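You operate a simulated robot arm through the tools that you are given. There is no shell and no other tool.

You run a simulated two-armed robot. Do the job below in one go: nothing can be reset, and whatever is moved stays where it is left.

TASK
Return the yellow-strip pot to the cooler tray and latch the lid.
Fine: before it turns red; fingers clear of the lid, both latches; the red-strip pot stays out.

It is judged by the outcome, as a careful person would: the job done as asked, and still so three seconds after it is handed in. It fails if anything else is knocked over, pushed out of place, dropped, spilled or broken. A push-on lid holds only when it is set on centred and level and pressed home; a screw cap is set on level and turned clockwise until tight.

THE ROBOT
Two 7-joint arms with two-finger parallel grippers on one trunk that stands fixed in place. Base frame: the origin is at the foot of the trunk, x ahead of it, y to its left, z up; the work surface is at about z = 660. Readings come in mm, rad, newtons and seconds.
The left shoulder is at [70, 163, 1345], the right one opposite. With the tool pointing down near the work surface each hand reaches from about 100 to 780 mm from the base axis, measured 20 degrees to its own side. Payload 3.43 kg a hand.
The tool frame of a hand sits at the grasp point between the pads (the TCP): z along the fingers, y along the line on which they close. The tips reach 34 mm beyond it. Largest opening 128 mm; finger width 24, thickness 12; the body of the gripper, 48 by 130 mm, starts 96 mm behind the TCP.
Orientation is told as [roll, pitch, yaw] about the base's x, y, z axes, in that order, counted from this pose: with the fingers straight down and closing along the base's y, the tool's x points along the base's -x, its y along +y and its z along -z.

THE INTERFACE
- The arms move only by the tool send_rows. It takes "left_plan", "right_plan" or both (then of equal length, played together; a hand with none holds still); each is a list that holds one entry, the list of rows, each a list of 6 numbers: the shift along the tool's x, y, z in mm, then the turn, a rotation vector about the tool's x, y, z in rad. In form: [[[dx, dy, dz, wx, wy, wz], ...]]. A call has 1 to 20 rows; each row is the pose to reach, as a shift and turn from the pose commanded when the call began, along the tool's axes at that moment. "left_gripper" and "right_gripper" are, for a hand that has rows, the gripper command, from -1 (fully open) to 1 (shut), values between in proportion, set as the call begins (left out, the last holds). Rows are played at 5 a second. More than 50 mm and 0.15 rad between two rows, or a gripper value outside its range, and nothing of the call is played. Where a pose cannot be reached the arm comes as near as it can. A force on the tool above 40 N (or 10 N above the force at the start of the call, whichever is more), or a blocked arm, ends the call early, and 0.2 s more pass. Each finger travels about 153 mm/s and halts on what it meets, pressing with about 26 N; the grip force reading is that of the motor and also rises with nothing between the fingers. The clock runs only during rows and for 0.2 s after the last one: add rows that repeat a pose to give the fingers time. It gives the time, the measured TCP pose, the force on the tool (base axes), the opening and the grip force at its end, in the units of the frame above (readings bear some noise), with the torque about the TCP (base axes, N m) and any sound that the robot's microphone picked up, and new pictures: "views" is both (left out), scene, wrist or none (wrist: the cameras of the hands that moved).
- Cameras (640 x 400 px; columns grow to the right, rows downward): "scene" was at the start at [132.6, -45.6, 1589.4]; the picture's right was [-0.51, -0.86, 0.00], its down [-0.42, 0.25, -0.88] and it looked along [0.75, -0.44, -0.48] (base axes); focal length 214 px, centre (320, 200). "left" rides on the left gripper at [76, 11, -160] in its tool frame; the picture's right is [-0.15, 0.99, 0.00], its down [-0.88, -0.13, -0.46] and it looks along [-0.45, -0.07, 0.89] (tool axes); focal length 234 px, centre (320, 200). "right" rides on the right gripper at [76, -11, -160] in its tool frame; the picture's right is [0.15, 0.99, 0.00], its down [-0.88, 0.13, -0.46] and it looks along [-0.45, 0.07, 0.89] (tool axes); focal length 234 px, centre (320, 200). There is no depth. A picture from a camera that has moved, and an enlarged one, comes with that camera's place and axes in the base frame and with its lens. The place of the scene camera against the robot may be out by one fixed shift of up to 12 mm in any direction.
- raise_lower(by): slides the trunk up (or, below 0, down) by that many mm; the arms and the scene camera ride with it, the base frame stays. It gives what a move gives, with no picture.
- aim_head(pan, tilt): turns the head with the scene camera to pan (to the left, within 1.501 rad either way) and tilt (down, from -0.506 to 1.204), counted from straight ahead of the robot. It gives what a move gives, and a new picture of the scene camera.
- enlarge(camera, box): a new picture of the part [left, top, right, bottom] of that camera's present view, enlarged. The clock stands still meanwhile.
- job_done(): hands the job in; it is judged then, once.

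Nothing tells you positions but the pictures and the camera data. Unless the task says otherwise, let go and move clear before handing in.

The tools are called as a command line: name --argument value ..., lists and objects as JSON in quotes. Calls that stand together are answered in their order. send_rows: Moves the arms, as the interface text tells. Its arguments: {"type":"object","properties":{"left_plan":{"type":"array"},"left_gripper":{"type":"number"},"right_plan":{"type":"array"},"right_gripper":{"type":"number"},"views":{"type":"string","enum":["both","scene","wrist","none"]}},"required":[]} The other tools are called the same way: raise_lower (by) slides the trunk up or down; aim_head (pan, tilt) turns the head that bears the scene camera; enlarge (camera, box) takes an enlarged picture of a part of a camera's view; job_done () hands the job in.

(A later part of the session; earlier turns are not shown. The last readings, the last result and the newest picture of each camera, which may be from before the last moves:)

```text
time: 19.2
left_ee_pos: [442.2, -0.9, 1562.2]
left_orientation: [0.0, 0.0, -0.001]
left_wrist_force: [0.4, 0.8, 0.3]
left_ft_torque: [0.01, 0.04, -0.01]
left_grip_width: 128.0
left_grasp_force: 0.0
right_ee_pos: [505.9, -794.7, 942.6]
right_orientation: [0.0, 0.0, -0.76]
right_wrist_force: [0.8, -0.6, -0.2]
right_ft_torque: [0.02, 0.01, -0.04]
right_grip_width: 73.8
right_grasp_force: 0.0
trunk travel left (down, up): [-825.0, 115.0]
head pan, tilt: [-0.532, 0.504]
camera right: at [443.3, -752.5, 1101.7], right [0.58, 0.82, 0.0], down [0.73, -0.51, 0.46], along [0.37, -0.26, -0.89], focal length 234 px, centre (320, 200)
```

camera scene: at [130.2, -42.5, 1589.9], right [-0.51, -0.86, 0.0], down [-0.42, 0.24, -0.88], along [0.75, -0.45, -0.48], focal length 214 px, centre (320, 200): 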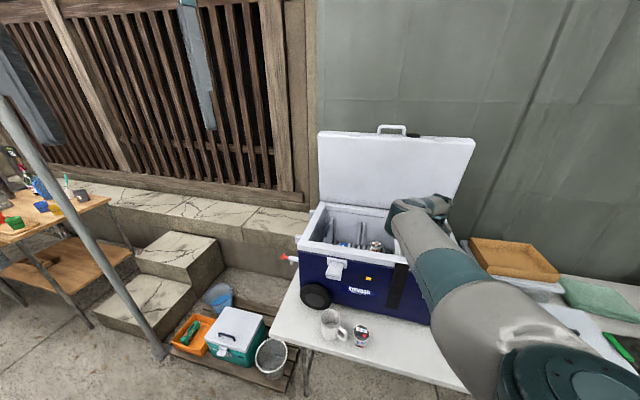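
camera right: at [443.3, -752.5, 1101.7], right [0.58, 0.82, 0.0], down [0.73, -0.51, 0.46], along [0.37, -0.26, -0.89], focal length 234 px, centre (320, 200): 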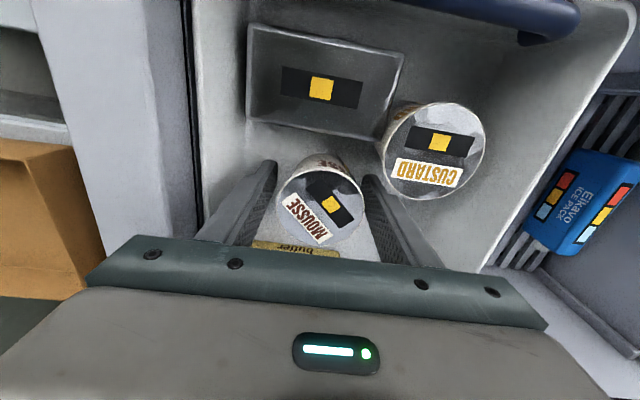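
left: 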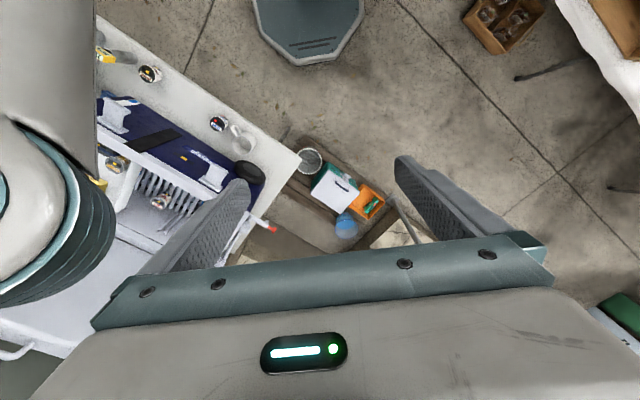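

The pot is released and standing upright. I'm lifting the hand straight out of the cooler to check it and look at the lid.

send_rows --right_plan '[[[0, 0, -15, 0, 0, 0], [0, 0, -50, 0, 0, 0], [0, 0, -95, 0, 0, 0], [0, 0, -140, 0, 0, 0], [0, 0, -185, 0, 0, 0], [0, 0, -230, 0, 0, 0]]]' --right_gripper -0.15 --views "both"

```text
time: 20.6
left_ee_pos: [439.8, -0.2, 1561.4]
left_orientation: [-0.001, -0.001, 0.0]
left_wrist_force: [-0.7, 1.1, 0.2]
left_ft_torque: [-0.03, -0.03, 0.0]
left_grip_width: 127.8
left_grasp_force: 0.0
right_ee_pos: [507.7, -792.7, 1171.5]
right_orientation: [0.001, -0.001, -0.759]
right_wrist_force: [-1.2, -0.9, -0.6]
right_ft_torque: [-0.02, 0.02, 0.02]
right_grip_width: 73.8
right_grasp_force: 0.0
trunk travel left (down, up): [-825.0, 115.0]
head pan, tilt: [-0.532, 0.504]
camera scene: at [131.6, -44.9, 1589.5], right [-0.51, -0.86, 0.0], down [-0.42, 0.24, -0.88], along [0.75, -0.44, -0.48], focal length 214 px, centre (320, 200)
camera right: at [443.5, -750.8, 1331.5], right [0.58, 0.82, 0.0], down [0.73, -0.51, 0.46], along [0.37, -0.26, -0.89], focal length 234 px, centre (320, 200)
```

scene: 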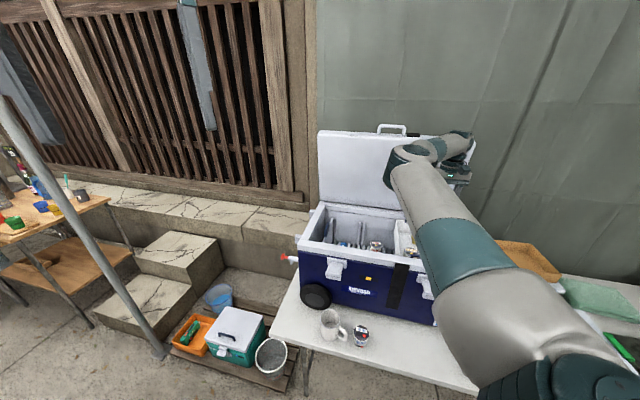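
right: 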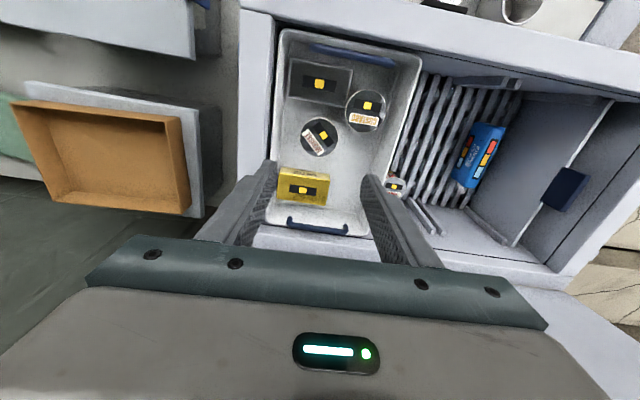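

The mousse pot stands in the tray among the other items. Next comes the lid, so I'm zooming in to work out its angle, the hinge, the latches and anything that might stick up above the rim.

enlarge --camera "scene" --box '[290, 115, 490, 325]'

enlarge --camera "right" --box '[230, 0, 640, 300]'

enlarge --camera "left" --box '[60, 60, 300, 350]'

```text
1.90 times, centred on (390, 220) of scene
camera zoom: at [131.6, -44.9, 1589.5], right [-0.51, -0.86, 0.0], down [-0.42, 0.24, -0.88], along [0.75, -0.44, -0.48], focal length 408 px, centre (187, 162)
```

zoom: 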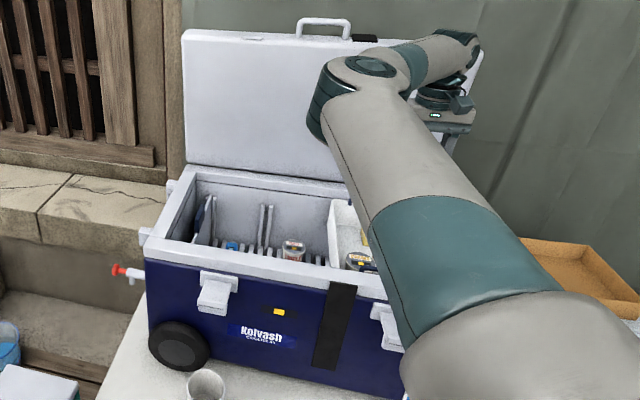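

```text
1.33 times, centred on (435, 150) of right
camera zoom: at [443.5, -750.8, 1331.5], right [0.58, 0.82, 0.0], down [0.73, -0.51, 0.46], along [0.37, -0.26, -0.89], focal length 312 px, centre (167, 267)
```

zoom: 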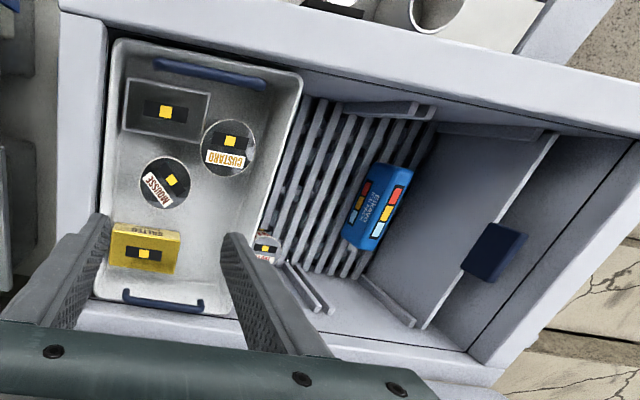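

```text
1.38 times, centred on (180, 205) of left
camera zoom: at [364.5, 12.4, 1722.4], right [0.15, 0.99, 0.0], down [0.88, -0.13, 0.46], along [0.45, -0.07, -0.89], focal length 323 px, centre (513, 193)
```

zoom: 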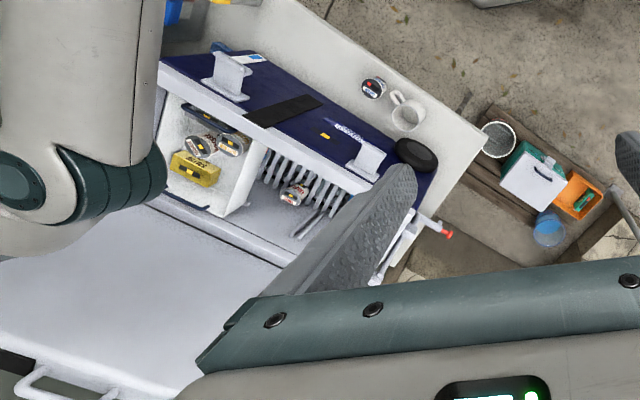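

Everything in the cooler sits below the rim. I'm zooming on the lid's free edge, its handle and the latch levers to plan the closing.

enlarge --camera "left" --box '[0, 180, 200, 400]'

enlarge --camera "left" --box '[150, 80, 300, 230]'

enlarge --camera "scene" --box '[290, 190, 420, 320]'

enlarge --camera "scene" --box '[300, 110, 500, 220]'

```text
1.82 times, centred on (100, 290) of left
camera zoom: at [364.5, 12.4, 1722.4], right [0.15, 0.99, 0.0], down [0.88, -0.13, 0.46], along [0.45, -0.07, -0.89], focal length 426 px, centre (720, 36)
```

zoom: 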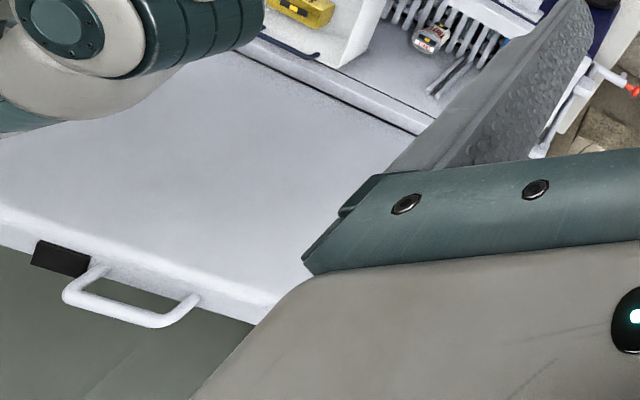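

```text
2.67 times, centred on (225, 155) of left
camera zoom: at [364.5, 12.4, 1722.4], right [0.15, 0.99, 0.0], down [0.88, -0.13, 0.46], along [0.45, -0.07, -0.89], focal length 624 px, centre (573, 320)
```

zoom: 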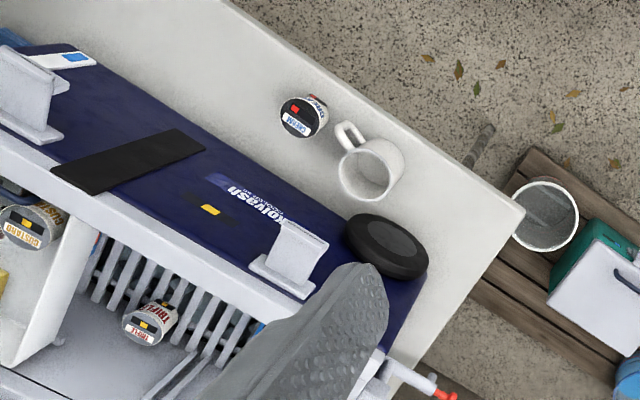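

```text
3.08 times, centred on (355, 255) of scene
camera zoom: at [131.6, -44.9, 1589.5], right [-0.51, -0.86, 0.0], down [-0.42, 0.24, -0.88], along [0.75, -0.44, -0.48], focal length 660 px, centre (212, 31)
```

zoom: 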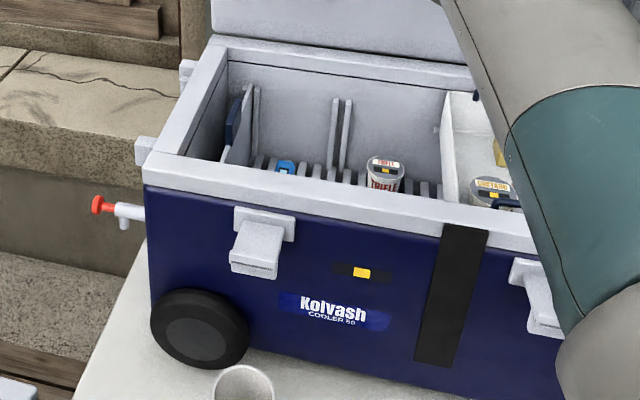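

```text
3.20 times, centred on (400, 165) of scene
camera zoom: at [131.6, -44.9, 1589.5], right [-0.51, -0.86, 0.0], down [-0.42, 0.24, -0.88], along [0.75, -0.44, -0.48], focal length 686 px, centre (64, 312)
```

zoom: 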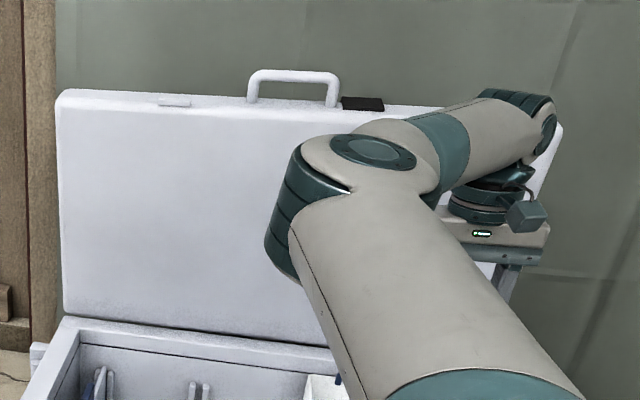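

The lid stands about upright, with a U-handle on its free edge near [767, -768, 1426]. I plan to grip that bar with the right hand and lead it forward along its arc, keeping the fingers out of the lid gap. First I'm raising the right hand and tilting it to point at the handle.

send_rows --right_plan '[[[1, 14, -20, 0.058, -0.058, -0.101], [2, 28, -40, 0.1165, -0.1165, -0.202], [3, 42, -60, 0.175, -0.175, -0.303], [4, 56, -80, 0.233, -0.233, -0.4035], [5, 70, -99, 0.291, -0.291, -0.5045], [6, 84, -119, 0.3495, -0.3495, -0.605], [7, 98, -139, 0.408, -0.408, -0.706], [8, 112, -159, 0.466, -0.466, -0.807], [9, 126, -179, 0.524, -0.524, -0.908], [10, 140, -199, 0.5825, -0.5825, -1.009], [11, 154, -218, 0.641, -0.641, -1.11], [12, 168, -238, 0.699, -0.699, -1.211], [13, 182, -258, 0.757, -0.757, -1.3115], [14, 196, -278, 0.8155, -0.8155, -1.4125]]]' --right_gripper 0.5 --views "both"

```text
time: 23.6
left_ee_pos: [440.4, -0.2, 1562.4]
left_orientation: [-0.001, -0.002, 0.001]
left_wrist_force: [0.2, 0.1, 0.1]
left_ft_torque: [0.0, 0.02, 0.02]
left_grip_width: 128.1
left_grasp_force: 0.0
right_ee_pos: [628.5, -642.6, 1450.9]
right_orientation: [-1.048, -0.001, 0.812]
right_wrist_force: [0.0, 0.8, -0.2]
right_ft_torque: [0.0, -0.01, 0.03]
right_grip_width: 32.0
right_grasp_force: 0.1
trunk travel left (down, up): [-825.0, 115.0]
head pan, tilt: [-0.532, 0.504]
camera scene: at [132.5, -45.4, 1589.4], right [-0.51, -0.86, 0.0], down [-0.42, 0.25, -0.88], along [0.75, -0.44, -0.48], focal length 214 px, centre (320, 200)
camera right: at [479.6, -606.4, 1541.4], right [-0.46, 0.23, -0.86], down [0.27, 0.96, 0.11], along [0.85, -0.18, -0.5], focal length 234 px, centre (320, 200)
```

scene: 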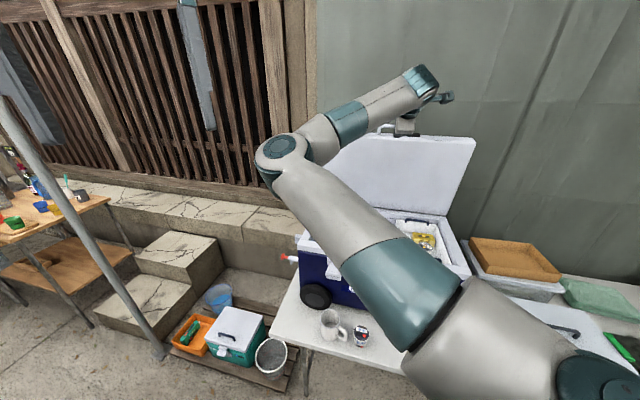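
right: 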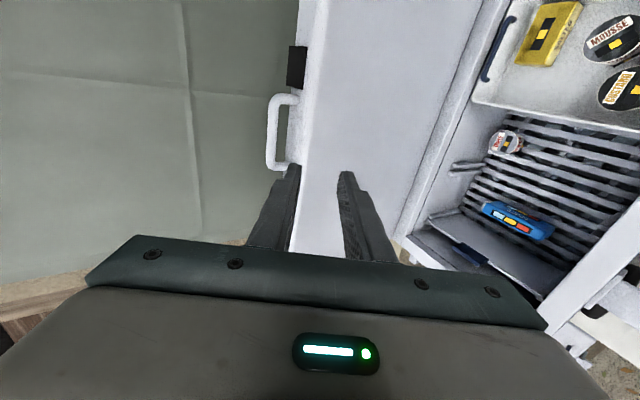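

The wrist view lines up well. The handle bar comes out at about [770, -774, 1425]. I'm zooming to measure the gap between the bar and the lid edge.

enlarge --camera "right" --box '[230, 30, 350, 210]'

enlarge --camera "scene" --box '[350, 60, 490, 160]'

enlarge --camera "left" --box '[0, 180, 200, 400]'

```text
2.22 times, centred on (290, 120) of right
camera zoom: at [479.6, -606.4, 1541.4], right [-0.46, 0.23, -0.86], down [0.27, 0.96, 0.11], along [0.85, -0.18, -0.5], focal length 520 px, centre (387, 378)
```

zoom: 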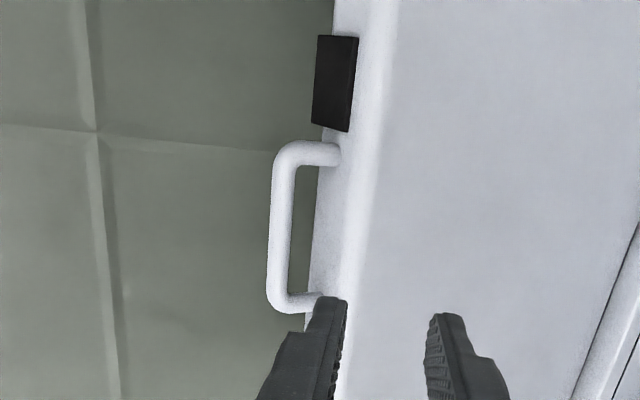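

```text
4.00 times, centred on (420, 110) of scene
camera zoom: at [132.5, -45.4, 1589.4], right [-0.51, -0.86, 0.0], down [-0.42, 0.25, -0.88], along [0.75, -0.44, -0.48], focal length 858 px, centre (-80, 560)
```

zoom: 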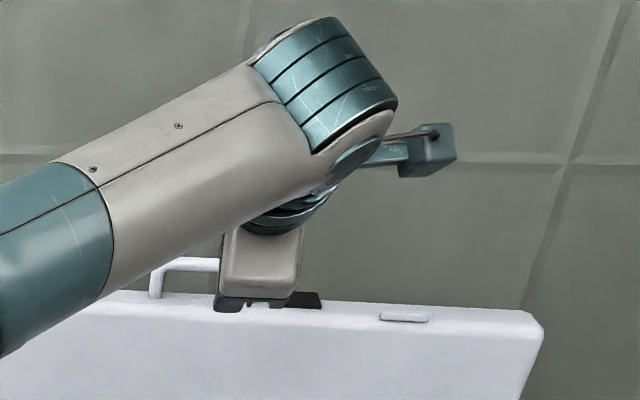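

```text
1.82 times, centred on (100, 290) of left
camera zoom: at [365.4, 11.9, 1722.3], right [0.15, 0.99, 0.0], down [0.88, -0.13, 0.46], along [0.45, -0.07, -0.89], focal length 426 px, centre (720, 36)
```

zoom: 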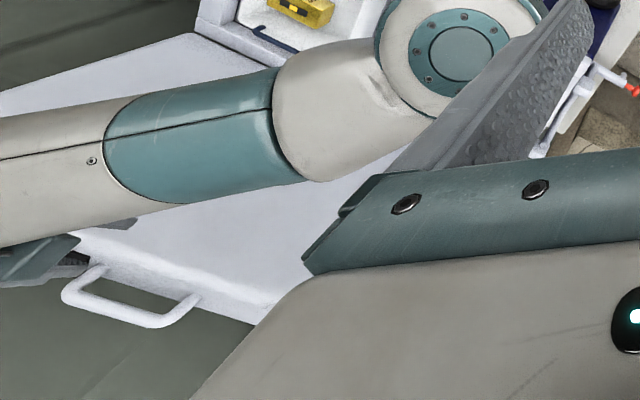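

The bar is about 15 mm thick with roughly 30 mm clear to the lid edge, so a 32 mm opening fits one finger in between. I'm lining up on the approach axis and stopping about 60 mm short to recheck.

send_rows --right_plan '[[[-1, -36, 0, 0, 0, 0], [-1, -72, 25, 0, 0, 0], [-1, -72, 65, 0, 0, 0], [-1, -72, 105, 0, 0, 0]]]' --right_gripper 0.5 --views "both"

enlarge --camera "right" --box '[220, 80, 420, 260]'

enlarge --camera "left" --box '[0, 180, 200, 400]'

```text
time: 24.6
left_ee_pos: [441.8, -2.1, 1562.4]
left_orientation: [0.0, 0.002, 0.0]
left_wrist_force: [-0.6, -0.3, 0.6]
left_ft_torque: [0.01, 0.01, 0.02]
left_grip_width: 128.1
left_grasp_force: 0.1
right_ee_pos: [727.4, -727.1, 1460.2]
right_orientation: [-1.045, 0.0, 0.812]
right_wrist_force: [0.5, 0.6, -0.4]
right_ft_torque: [-0.01, 0.02, 0.0]
right_grip_width: 31.9
right_grasp_force: 0.1
trunk travel left (down, up): [-825.0, 115.0]
head pan, tilt: [-0.532, 0.504]
camera scene: at [133.9, -46.9, 1589.3], right [-0.51, -0.86, 0.0], down [-0.42, 0.25, -0.87], along [0.75, -0.44, -0.48], focal length 214 px, centre (320, 200)
camera right: at [577.3, -691.9, 1549.0], right [-0.46, 0.24, -0.86], down [0.27, 0.95, 0.12], along [0.84, -0.18, -0.5], focal length 234 px, centre (320, 200)
```

scene: 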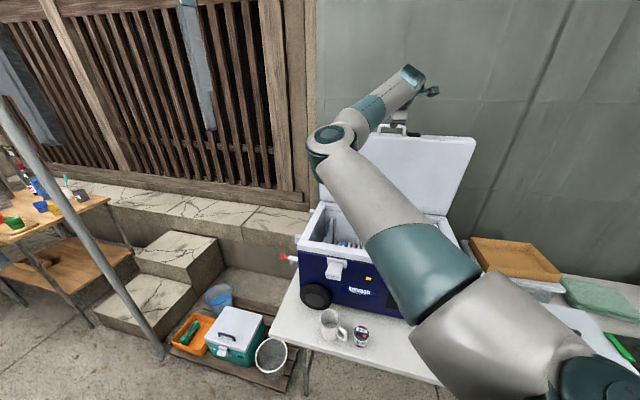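
right: 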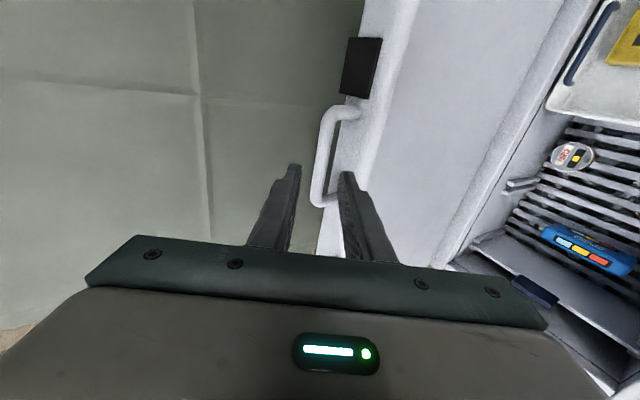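

```text
2.22 times, centred on (320, 170) of right
camera zoom: at [577.3, -691.9, 1549.0], right [-0.46, 0.24, -0.86], down [0.27, 0.95, 0.12], along [0.84, -0.18, -0.5], focal length 520 px, centre (320, 267)
```

zoom: 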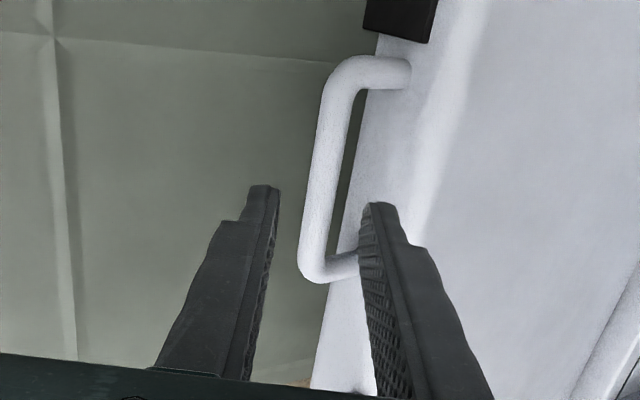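

```text
1.82 times, centred on (100, 290) of left
camera zoom: at [367.0, 10.1, 1721.9], right [0.15, 0.99, 0.0], down [0.88, -0.13, 0.45], along [0.45, -0.07, -0.89], focal length 426 px, centre (720, 36)
```

zoom: 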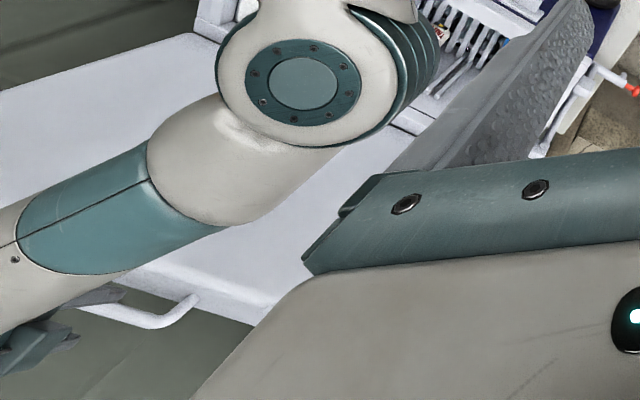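

The bar triangulates cleanly to z 1422, only about 2 mm off the finger axis. I'm advancing the last 53 mm so the fingers straddle it.

send_rows --right_plan '[[[3, 1, 18, 0, 0, 0], [6, 2, 36, 0, 0, 0], [6, 2, 53, 0, 0, 0]]]' --right_gripper 0.5 --views "wrist"

enlarge --camera "right" --box '[220, 80, 420, 260]'

```text
time: 25.4
left_ee_pos: [440.5, -1.0, 1562.3]
left_orientation: [0.0, 0.0, 0.0]
left_wrist_force: [0.3, -0.1, 0.3]
left_ft_torque: [0.01, -0.05, -0.02]
left_grip_width: 128.3
left_grasp_force: 0.1
right_ee_pos: [755.0, -764.5, 1431.5]
right_orientation: [-1.047, 0.0, 0.812]
right_wrist_force: [-0.4, 0.2, -0.4]
right_ft_torque: [-0.02, 0.01, 0.02]
right_grip_width: 31.9
right_grasp_force: 0.1
trunk travel left (down, up): [-825.0, 115.0]
head pan, tilt: [-0.532, 0.504]
camera right: at [605.7, -727.9, 1520.7], right [-0.46, 0.23, -0.86], down [0.27, 0.96, 0.12], along [0.85, -0.18, -0.5], focal length 234 px, centre (320, 200)
```

right: 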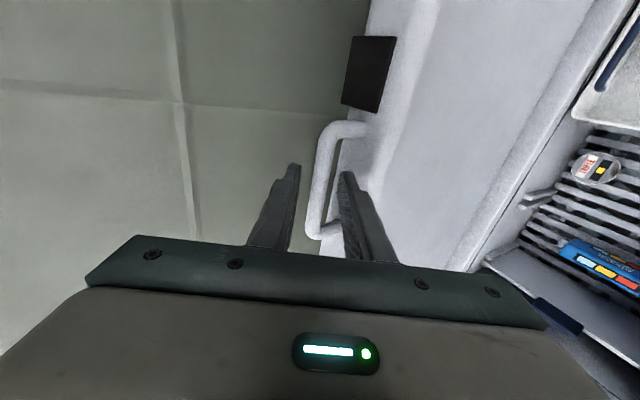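

```text
2.22 times, centred on (320, 170) of right
camera zoom: at [605.7, -727.9, 1520.7], right [-0.46, 0.23, -0.86], down [0.27, 0.96, 0.12], along [0.85, -0.18, -0.5], focal length 520 px, centre (320, 267)
```

zoom: 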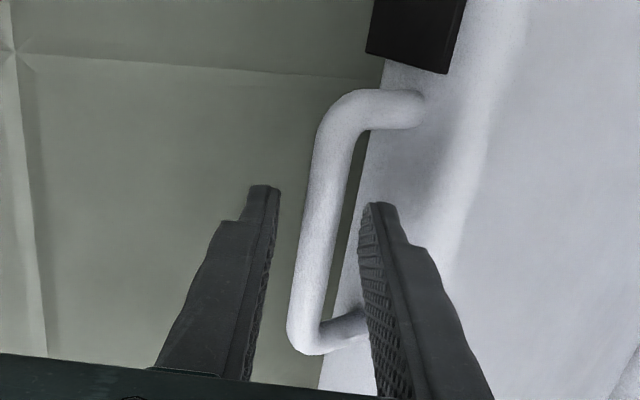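

The bar is centred between the fingers. I'm closing on it.

send_rows --right_plan '[[[0, 0, 0, 0, 0, 0], [0, 0, 0, 0, 0, 0]]]' --right_gripper 1 --views "wrist"

```text
time: 26.0
left_ee_pos: [441.8, -0.2, 1561.5]
left_orientation: [-0.001, -0.001, 0.001]
left_wrist_force: [-0.4, -0.3, -0.3]
left_ft_torque: [0.01, 0.0, 0.0]
left_grip_width: 128.0
left_grasp_force: 0.0
right_ee_pos: [755.0, -764.0, 1430.9]
right_orientation: [-1.047, -0.001, 0.811]
right_wrist_force: [-0.8, 2.2, -2.5]
right_ft_torque: [0.78, -0.54, -0.66]
right_grip_width: 13.9
right_grasp_force: 45.2
trunk travel left (down, up): [-825.0, 115.0]
head pan, tilt: [-0.532, 0.504]
camera right: at [605.7, -727.6, 1520.5], right [-0.46, 0.24, -0.86], down [0.27, 0.95, 0.12], along [0.85, -0.18, -0.5], focal length 234 px, centre (320, 200)
```

right: 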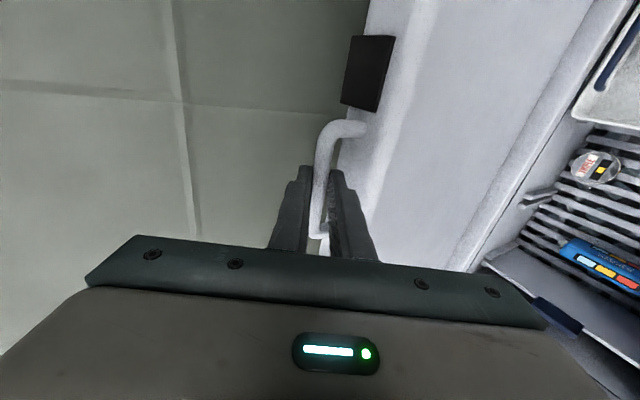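

The handle is firmly held. I'm starting to draw the lid forward along its arc with a short first move, to check forces and refine the hinge estimate.

send_rows --right_plan '[[[0, 10.8, -14.5, 0, 0, 0], [0, 25, -31.7, 0, 0, 0], [0, 40, -48, 0, 0, 0]]]' --right_gripper 1 --views "both"

```text
time: 26.8
left_ee_pos: [443.1, 2.7, 1561.3]
left_orientation: [0.0, 0.002, 0.001]
left_wrist_force: [-0.2, 0.6, -0.5]
left_ft_torque: [-0.01, -0.01, 0.0]
left_grip_width: 128.2
left_grasp_force: 0.0
right_ee_pos: [711.3, -718.3, 1421.9]
right_orientation: [-1.048, 0.001, 0.815]
right_wrist_force: [6.8, 5.7, 2.7]
right_ft_torque: [0.77, -1.02, -0.05]
right_grip_width: 13.7
right_grasp_force: 44.4
trunk travel left (down, up): [-825.0, 115.0]
head pan, tilt: [-0.532, 0.504]
camera scene: at [134.0, -43.4, 1589.4], right [-0.51, -0.86, 0.0], down [-0.42, 0.24, -0.88], along [0.75, -0.44, -0.48], focal length 214 px, centre (320, 200)
camera right: at [561.1, -683.5, 1511.4], right [-0.46, 0.23, -0.86], down [0.27, 0.96, 0.11], along [0.85, -0.18, -0.5], focal length 234 px, centre (320, 200)
```

scene: 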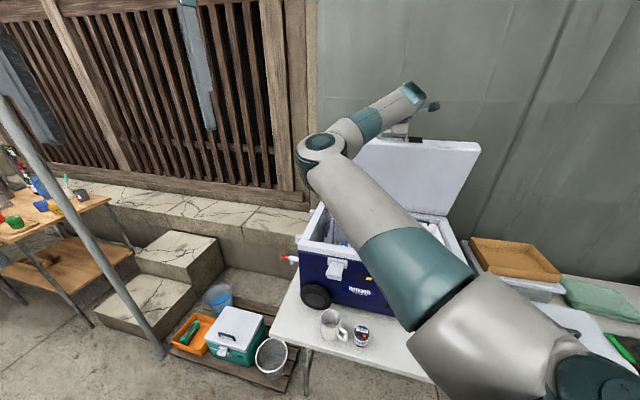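
right: 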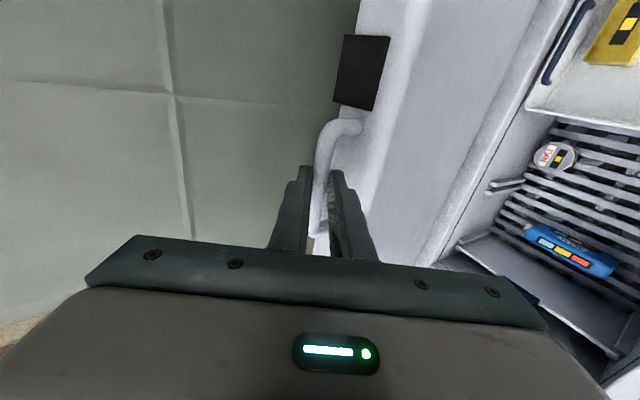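

The lid follows the hand with only about 9 N of force, mostly sideways. I'm continuing along the arc with a small sideways correction.

send_rows --right_plan '[[[-1, 24, -23, 0, 0, 0], [-2, 49.8, -44.1, 0, 0, 0], [-3, 77.2, -63.1, 0, 0, 0], [-4, 105.9, -79.8, 0, 0, 0]]]' --right_gripper 1 --views "scene"

```text
time: 27.8
left_ee_pos: [440.2, 2.7, 1561.5]
left_orientation: [-0.003, 0.0, 0.0]
left_wrist_force: [0.2, -0.2, 0.1]
left_ft_torque: [0.01, 0.04, 0.02]
left_grip_width: 128.1
left_grasp_force: 0.0
right_ee_pos: [622.6, -631.4, 1371.4]
right_orientation: [-1.047, 0.002, 0.81]
right_wrist_force: [1.1, 13.8, 6.2]
right_ft_torque: [0.65, -0.62, -0.5]
right_grip_width: 14.0
right_grasp_force: 45.3
trunk travel left (down, up): [-825.0, 115.0]
head pan, tilt: [-0.532, 0.504]
camera scene: at [132.7, -41.7, 1589.5], right [-0.51, -0.86, 0.0], down [-0.42, 0.24, -0.88], along [0.75, -0.45, -0.48], focal length 214 px, centre (320, 200)
```

scene: 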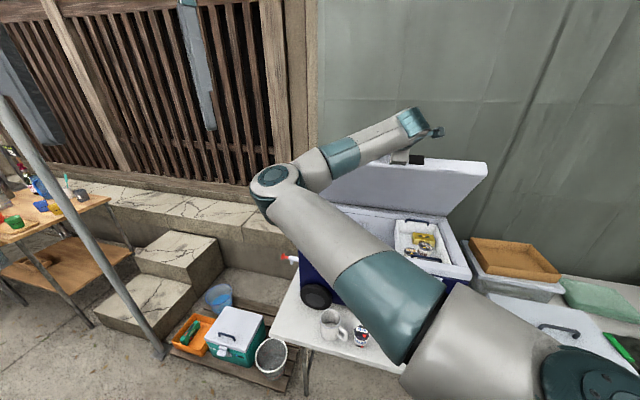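

The lid is swinging nicely, now at about 58° open. My right elbow is drifting toward the left hand, so I'm moving the left hand aside to the left while continuing the arc.

send_rows --right_plan '[[[-1, 26.5, -17.5, 0, 0, 0], [-2, 56.9, -29.6, 0, 0, 0], [-3, 88.2, -39.4, 0, 0, 0], [-3, 120.2, -46.5, 0, 0, 0], [-3, 152.6, -51.3, 0, 0, 0]]]' --left_plan '[[[8, 46, 0, 0, 0, 0], [16, 92, 0, 0, 0, 0], [24, 138, 0, 0, 0, 0], [32, 184, 0, 0, 0, 0], [40, 230, 0, 0, 0, 0]]]' --right_gripper 1 --views "both"

```text
time: 29.0
left_ee_pos: [404.4, 233.5, 1558.5]
left_orientation: [0.0, 0.002, 0.0]
left_wrist_force: [0.7, -0.4, 0.0]
left_ft_torque: [0.03, 0.06, 0.0]
left_grip_width: 128.0
left_grasp_force: 0.0
right_ee_pos: [539.5, -548.2, 1261.5]
right_orientation: [-1.043, 0.0, 0.81]
right_wrist_force: [1.9, 13.7, -3.3]
right_ft_torque: [0.81, -0.27, -0.48]
right_grip_width: 13.9
right_grasp_force: 44.8
trunk travel left (down, up): [-825.0, 115.0]
head pan, tilt: [-0.532, 0.504]
camera scene: at [134.9, -44.5, 1589.1], right [-0.51, -0.86, 0.0], down [-0.42, 0.24, -0.87], along [0.75, -0.45, -0.48], focal length 214 px, centre (320, 200)
camera right: at [389.8, -512.7, 1351.9], right [-0.46, 0.24, -0.85], down [0.27, 0.95, 0.11], along [0.84, -0.18, -0.51], focal length 234 px, centre (320, 200)
camera left: at [328.4, 245.8, 1719.0], right [0.15, 0.99, 0.0], down [0.88, -0.13, 0.45], along [0.45, -0.07, -0.89], focal length 234 px, centre (320, 200)
```

scene: 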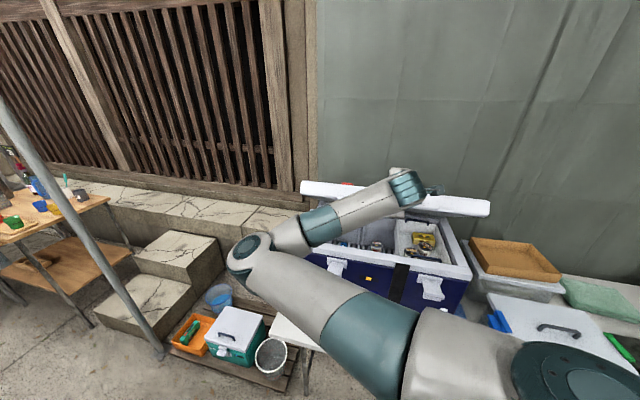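
right: 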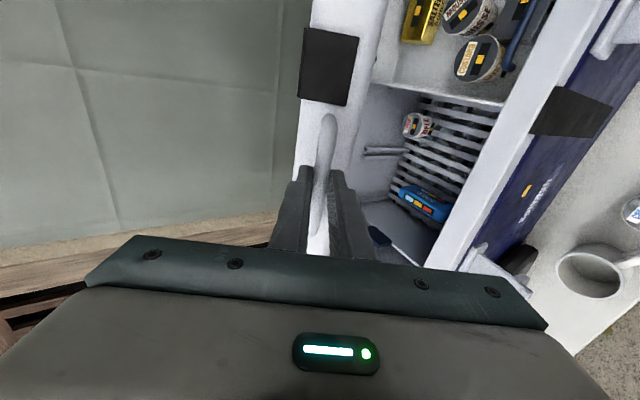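
left: 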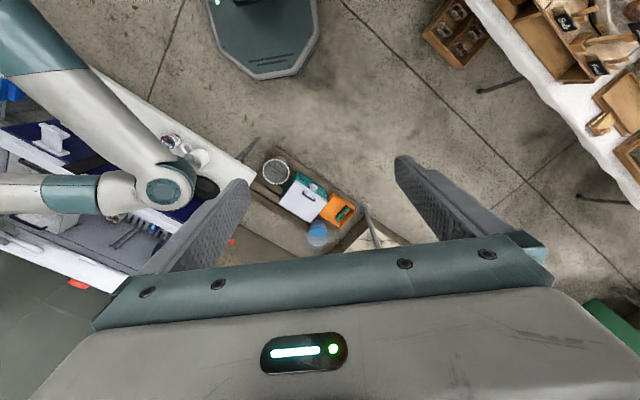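

The lid is at about 36° and the forces are small. I'm continuing down to about 13°.

send_rows --right_plan '[[[-1, 32.6, -2.1, 0, 0, 0], [-2, 65.4, -1.7, 0, 0, 0], [-3, 98, 1.3, 0, 0, 0], [-3, 130.2, 6.8, 0, 0, 0]]]' --right_gripper 1 --views "both"

```text
time: 29.9
left_ee_pos: [405.2, 237.1, 1557.9]
left_orientation: [-0.004, 0.001, -0.003]
left_wrist_force: [0.5, 0.3, -0.3]
left_ft_torque: [0.07, -0.04, 0.04]
left_grip_width: 127.9
left_grasp_force: 0.1
right_ee_pos: [509.4, -520.3, 1189.9]
right_orientation: [-1.071, -0.018, 0.806]
right_wrist_force: [10.1, 32.6, -0.2]
right_ft_torque: [-0.17, 0.56, 0.1]
right_grip_width: 13.8
right_grasp_force: 45.5
trunk travel left (down, up): [-825.0, 115.0]
head pan, tilt: [-0.532, 0.504]
stopped in row 4 (right hand): the force on the tool passed its limit at 42 N (the readings are from after the stop); the commanded pose is now the measured one
camera scene: at [135.1, -38.6, 1589.4], right [-0.51, -0.86, 0.0], down [-0.42, 0.24, -0.88], along [0.75, -0.45, -0.48], focal length 214 px, centre (320, 200)
camera right: at [357.1, -484.1, 1275.4], right [-0.43, 0.23, -0.87], down [0.27, 0.95, 0.12], along [0.86, -0.19, -0.48], focal length 234 px, centre (320, 200)
```

scene: 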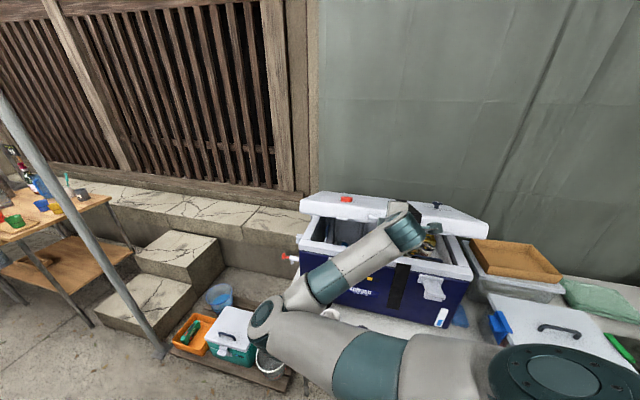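
right: 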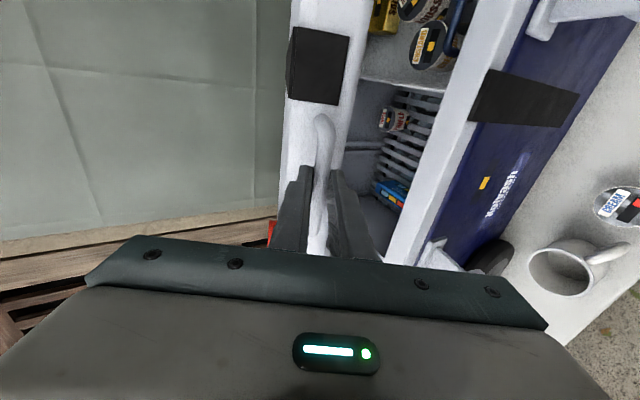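

The move stopped at 42 N, mainly a sideways force along the hinge line, with the lid at roughly 25°. The arm seems close to an awkward posture, so I'm looking closely before relieving it.

enlarge --camera "scene" --box '[230, 170, 510, 350]'

enlarge --camera "right" --box '[220, 60, 460, 260]'

enlarge --camera "left" --box '[0, 60, 260, 320]'

```text
2.22 times, centred on (370, 260) of scene
camera zoom: at [135.1, -38.6, 1589.4], right [-0.51, -0.86, 0.0], down [-0.42, 0.24, -0.88], along [0.75, -0.45, -0.48], focal length 477 px, centre (209, 67)
```

zoom: 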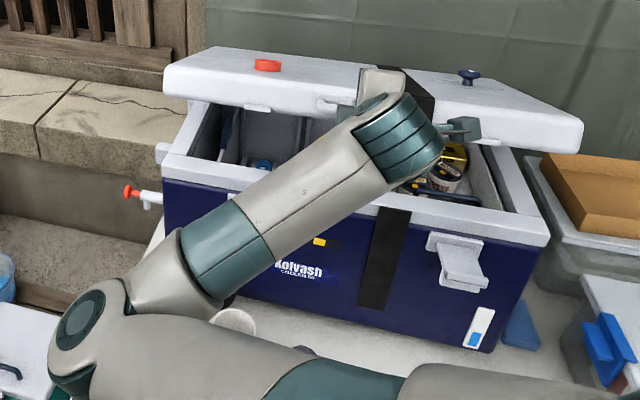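

```text
2.00 times, centred on (340, 160) of right
camera zoom: at [357.1, -484.1, 1275.4], right [-0.43, 0.23, -0.87], down [0.27, 0.95, 0.12], along [0.86, -0.19, -0.48], focal length 468 px, centre (280, 280)
```

zoom: 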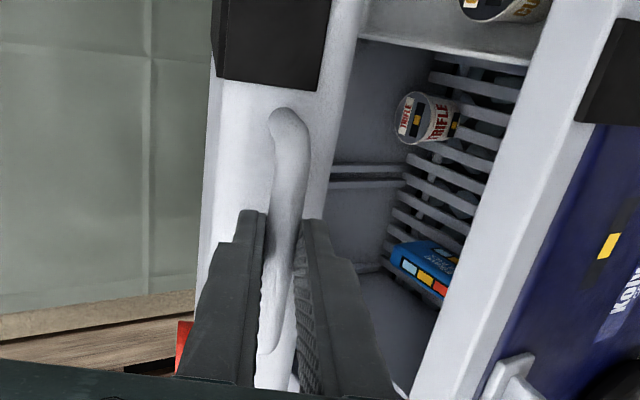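

```text
1.54 times, centred on (130, 190) of left
camera zoom: at [329.0, 250.3, 1718.4], right [0.15, 0.99, 0.0], down [0.88, -0.13, 0.46], along [0.45, -0.07, -0.89], focal length 360 px, centre (612, 215)
```

zoom: 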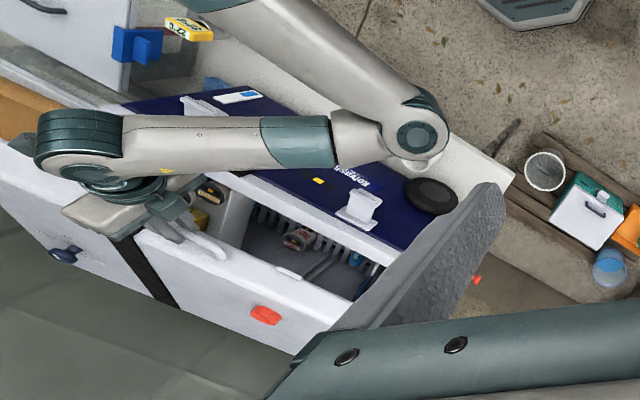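

Nothing is touching the arm, and the lid edge and latches are clear. I'm relieving the sideways load and tilting the hand more downward around the bar, which should give the arm an easier posture.

send_rows --right_plan '[[[-3, -1.8, 0.1, -0.1, 0, 0], [-6, -3.6, 0.4, -0.2, 0, 0], [-7, -5.3, 0.8, -0.3, 0, 0]]]' --right_gripper 1 --views "scene"

```text
time: 30.7
left_ee_pos: [403.9, 234.5, 1558.3]
left_orientation: [-0.002, 0.001, -0.003]
left_wrist_force: [0.0, -0.2, 1.0]
left_ft_torque: [-0.03, 0.0, 0.01]
left_grip_width: 127.9
left_grasp_force: 0.0
right_ee_pos: [512.7, -523.9, 1194.6]
right_orientation: [-0.773, -0.013, 0.796]
right_wrist_force: [8.9, 10.4, -0.3]
right_ft_torque: [-0.32, 0.02, 0.59]
right_grip_width: 14.0
right_grasp_force: 44.8
trunk travel left (down, up): [-825.0, 115.0]
head pan, tilt: [-0.532, 0.504]
camera scene: at [134.5, -43.0, 1589.3], right [-0.51, -0.86, 0.0], down [-0.42, 0.24, -0.88], along [0.75, -0.45, -0.48], focal length 214 px, centre (320, 200)
```

scene: 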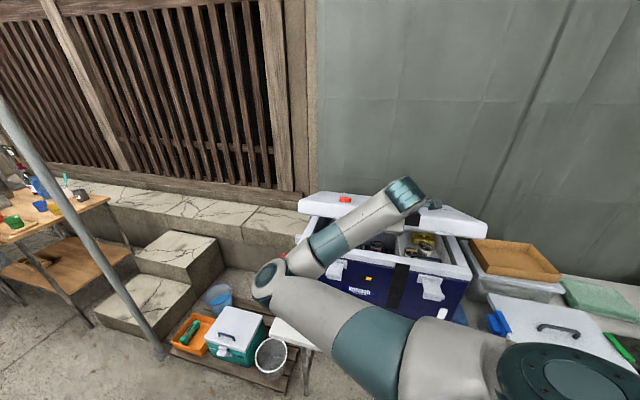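

The load dropped to about 14 N. The elbow looks over-folded at this distance, so I'm turning the hand further toward vertical around the bar before lowering more.

send_rows --right_plan '[[[0, -2.5, 0.2, -0.14, 0, 0], [0, -5, 0.7, -0.28, 0, 0], [0, -7.3, 1.6, -0.42, 0, 0]]]' --right_gripper 1 --views "wrist"

```text
time: 31.5
left_ee_pos: [404.0, 231.4, 1560.0]
left_orientation: [-0.001, -0.001, 0.0]
left_wrist_force: [-0.1, -0.3, 0.8]
left_ft_torque: [0.01, 0.0, -0.01]
left_grip_width: 128.2
left_grasp_force: 0.0
right_ee_pos: [516.8, -530.5, 1197.9]
right_orientation: [-0.35, -0.015, 0.794]
right_wrist_force: [5.4, 2.2, -4.4]
right_ft_torque: [-0.39, 0.32, 0.29]
right_grip_width: 13.5
right_grasp_force: 44.7
trunk travel left (down, up): [-825.0, 115.0]
head pan, tilt: [-0.532, 0.504]
camera right: at [428.8, -555.3, 1350.0], right [-0.76, 0.55, -0.34], down [0.41, 0.82, 0.4], along [0.5, 0.16, -0.85], focal length 234 px, centre (320, 200)
```

right: 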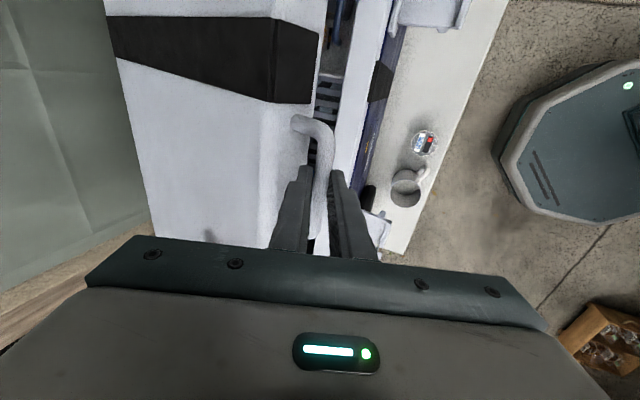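

The forces are low again and the hand is steeper now. I'm lowering the lid along the last part of the arc.

send_rows --right_plan '[[[0, 18.6, 14.8, 0, 0, 0], [0, 32.5, 31.5, 0, 0, 0], [0, 45.7, 48.9, 0, 0, 0]]]' --right_gripper 1 --views "both"

```text
time: 32.3
left_ee_pos: [404.5, 230.2, 1560.3]
left_orientation: [0.0, 0.002, 0.001]
left_wrist_force: [0.6, -0.1, 1.0]
left_ft_torque: [0.01, -0.01, 0.01]
left_grip_width: 127.8
left_grasp_force: 0.0
right_ee_pos: [500.2, -512.9, 1134.5]
right_orientation: [-0.35, -0.018, 0.798]
right_wrist_force: [9.6, -7.2, -2.2]
right_ft_torque: [-0.87, 0.2, 0.32]
right_grip_width: 13.8
right_grasp_force: 45.2
trunk travel left (down, up): [-825.0, 115.0]
head pan, tilt: [-0.532, 0.504]
camera scene: at [135.2, -47.1, 1589.2], right [-0.51, -0.86, 0.0], down [-0.42, 0.25, -0.87], along [0.75, -0.44, -0.49], focal length 214 px, centre (320, 200)
camera right: at [413.0, -539.8, 1287.0], right [-0.76, 0.55, -0.34], down [0.41, 0.82, 0.4], along [0.5, 0.16, -0.85], focal length 234 px, centre (320, 200)
```

scene: 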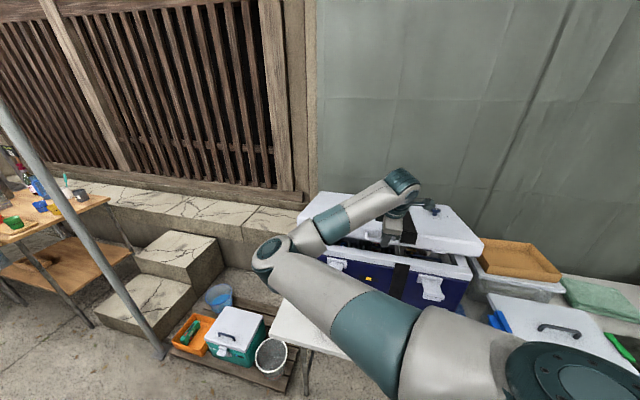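
right: 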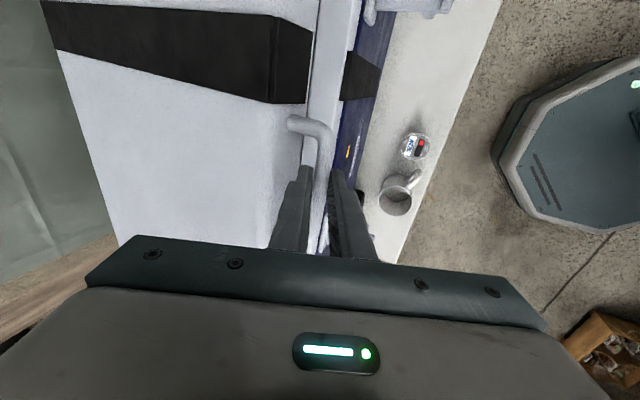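

The lid is at about 15° and the radius needs a few millimetres less. I'm lowering further with that correction and watching for contact.

send_rows --right_plan '[[[0, 8.7, 19.6, 0, 0, 0], [0, 18, 35, 0, 0, 0]]]' --right_gripper 1 --views "both"

enlarge --camera "scene" --box '[280, 170, 490, 320]'

```text
time: 32.9
left_ee_pos: [401.2, 231.9, 1559.1]
left_orientation: [0.001, 0.0, -0.002]
left_wrist_force: [-0.4, -0.1, 0.0]
left_ft_torque: [0.03, 0.0, 0.01]
left_grip_width: 128.2
left_grasp_force: 0.0
right_ee_pos: [494.9, -507.9, 1096.3]
right_orientation: [-0.35, -0.017, 0.795]
right_wrist_force: [-1.9, -1.4, -1.3]
right_ft_torque: [-0.59, 0.55, 0.45]
right_grip_width: 13.6
right_grasp_force: 44.7
trunk travel left (down, up): [-825.0, 115.0]
head pan, tilt: [-0.532, 0.504]
camera scene: at [132.3, -45.6, 1589.5], right [-0.51, -0.86, 0.0], down [-0.42, 0.25, -0.88], along [0.75, -0.44, -0.48], focal length 214 px, centre (320, 200)
camera right: at [407.5, -534.3, 1249.2], right [-0.76, 0.55, -0.34], down [0.41, 0.82, 0.4], along [0.5, 0.16, -0.85], focal length 234 px, centre (320, 200)
```

scene: 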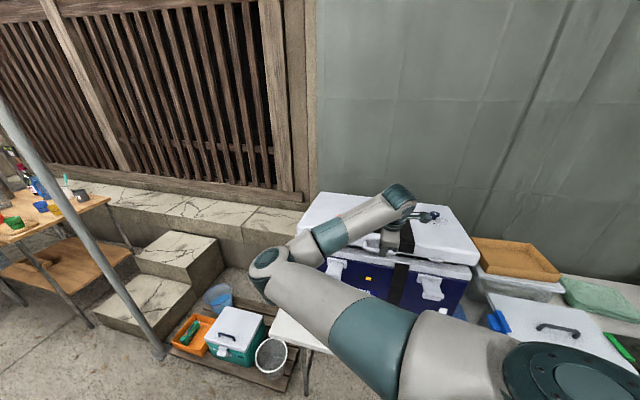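
right: 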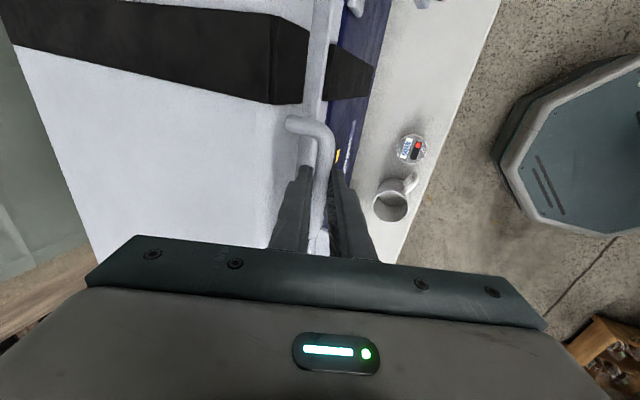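

```text
2.67 times, centred on (385, 245) of scene
camera zoom: at [132.3, -45.6, 1589.5], right [-0.51, -0.86, 0.0], down [-0.42, 0.25, -0.88], along [0.75, -0.44, -0.48], focal length 572 px, centre (147, 80)
```

zoom: 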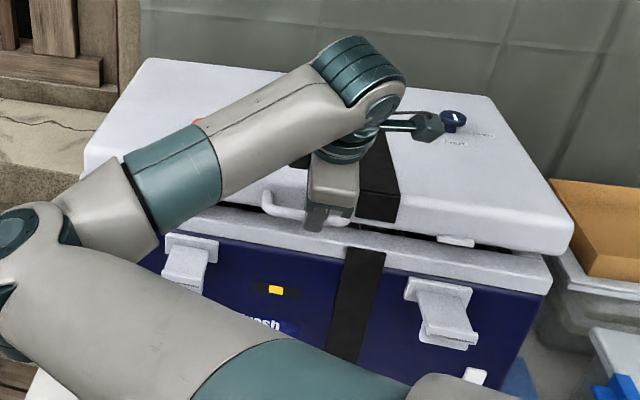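

The lid is almost down, with a thin gap left at the front. I'm continuing in small steps until it seats.

send_rows --right_plan '[[[0, 3.5, 6.2, 0, 0, 0], [0, 7, 12.3, 0, 0, 0], [0, 10, 18.5, 0, 0, 0]]]' --right_gripper 1 --views "scene"

enlarge --camera "scene" --box '[300, 180, 490, 320]'

```text
time: 33.7
left_ee_pos: [400.2, 231.1, 1560.4]
left_orientation: [0.002, -0.004, -0.001]
left_wrist_force: [-0.5, -1.4, -0.4]
left_ft_torque: [0.01, 0.01, 0.04]
left_grip_width: 128.0
left_grasp_force: 0.1
right_ee_pos: [492.4, -506.3, 1075.8]
right_orientation: [-0.353, -0.017, 0.795]
right_wrist_force: [-4.6, -3.4, 1.6]
right_ft_torque: [-0.8, 0.39, 0.4]
right_grip_width: 13.9
right_grasp_force: 44.7
trunk travel left (down, up): [-825.0, 115.0]
head pan, tilt: [-0.532, 0.504]
camera scene: at [131.7, -46.4, 1589.5], right [-0.51, -0.86, 0.0], down [-0.42, 0.25, -0.88], along [0.75, -0.44, -0.48], focal length 214 px, centre (320, 200)
```

scene: 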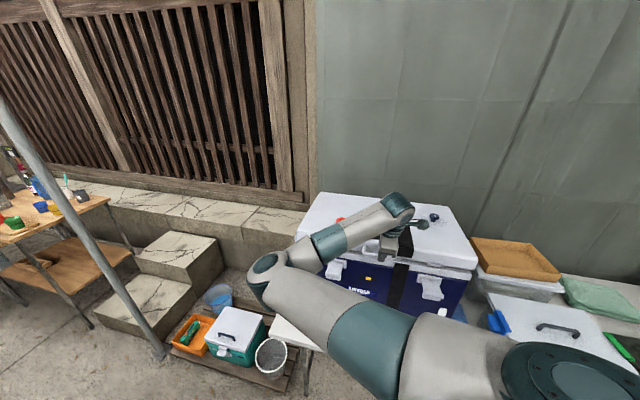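

```text
2.86 times, centred on (395, 250) of scene
camera zoom: at [131.7, -46.4, 1589.5], right [-0.51, -0.86, 0.0], down [-0.42, 0.25, -0.88], along [0.75, -0.44, -0.48], focal length 613 px, centre (106, 57)
```

zoom: 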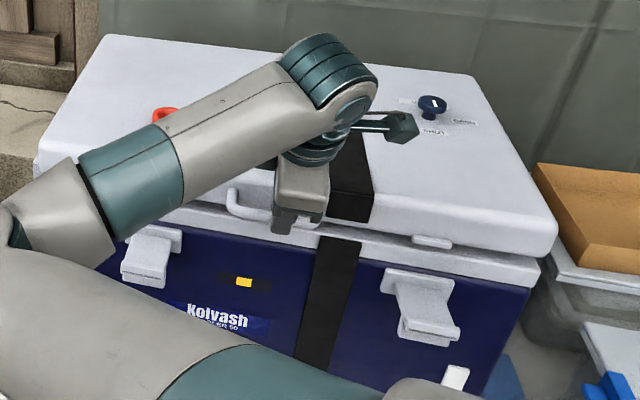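

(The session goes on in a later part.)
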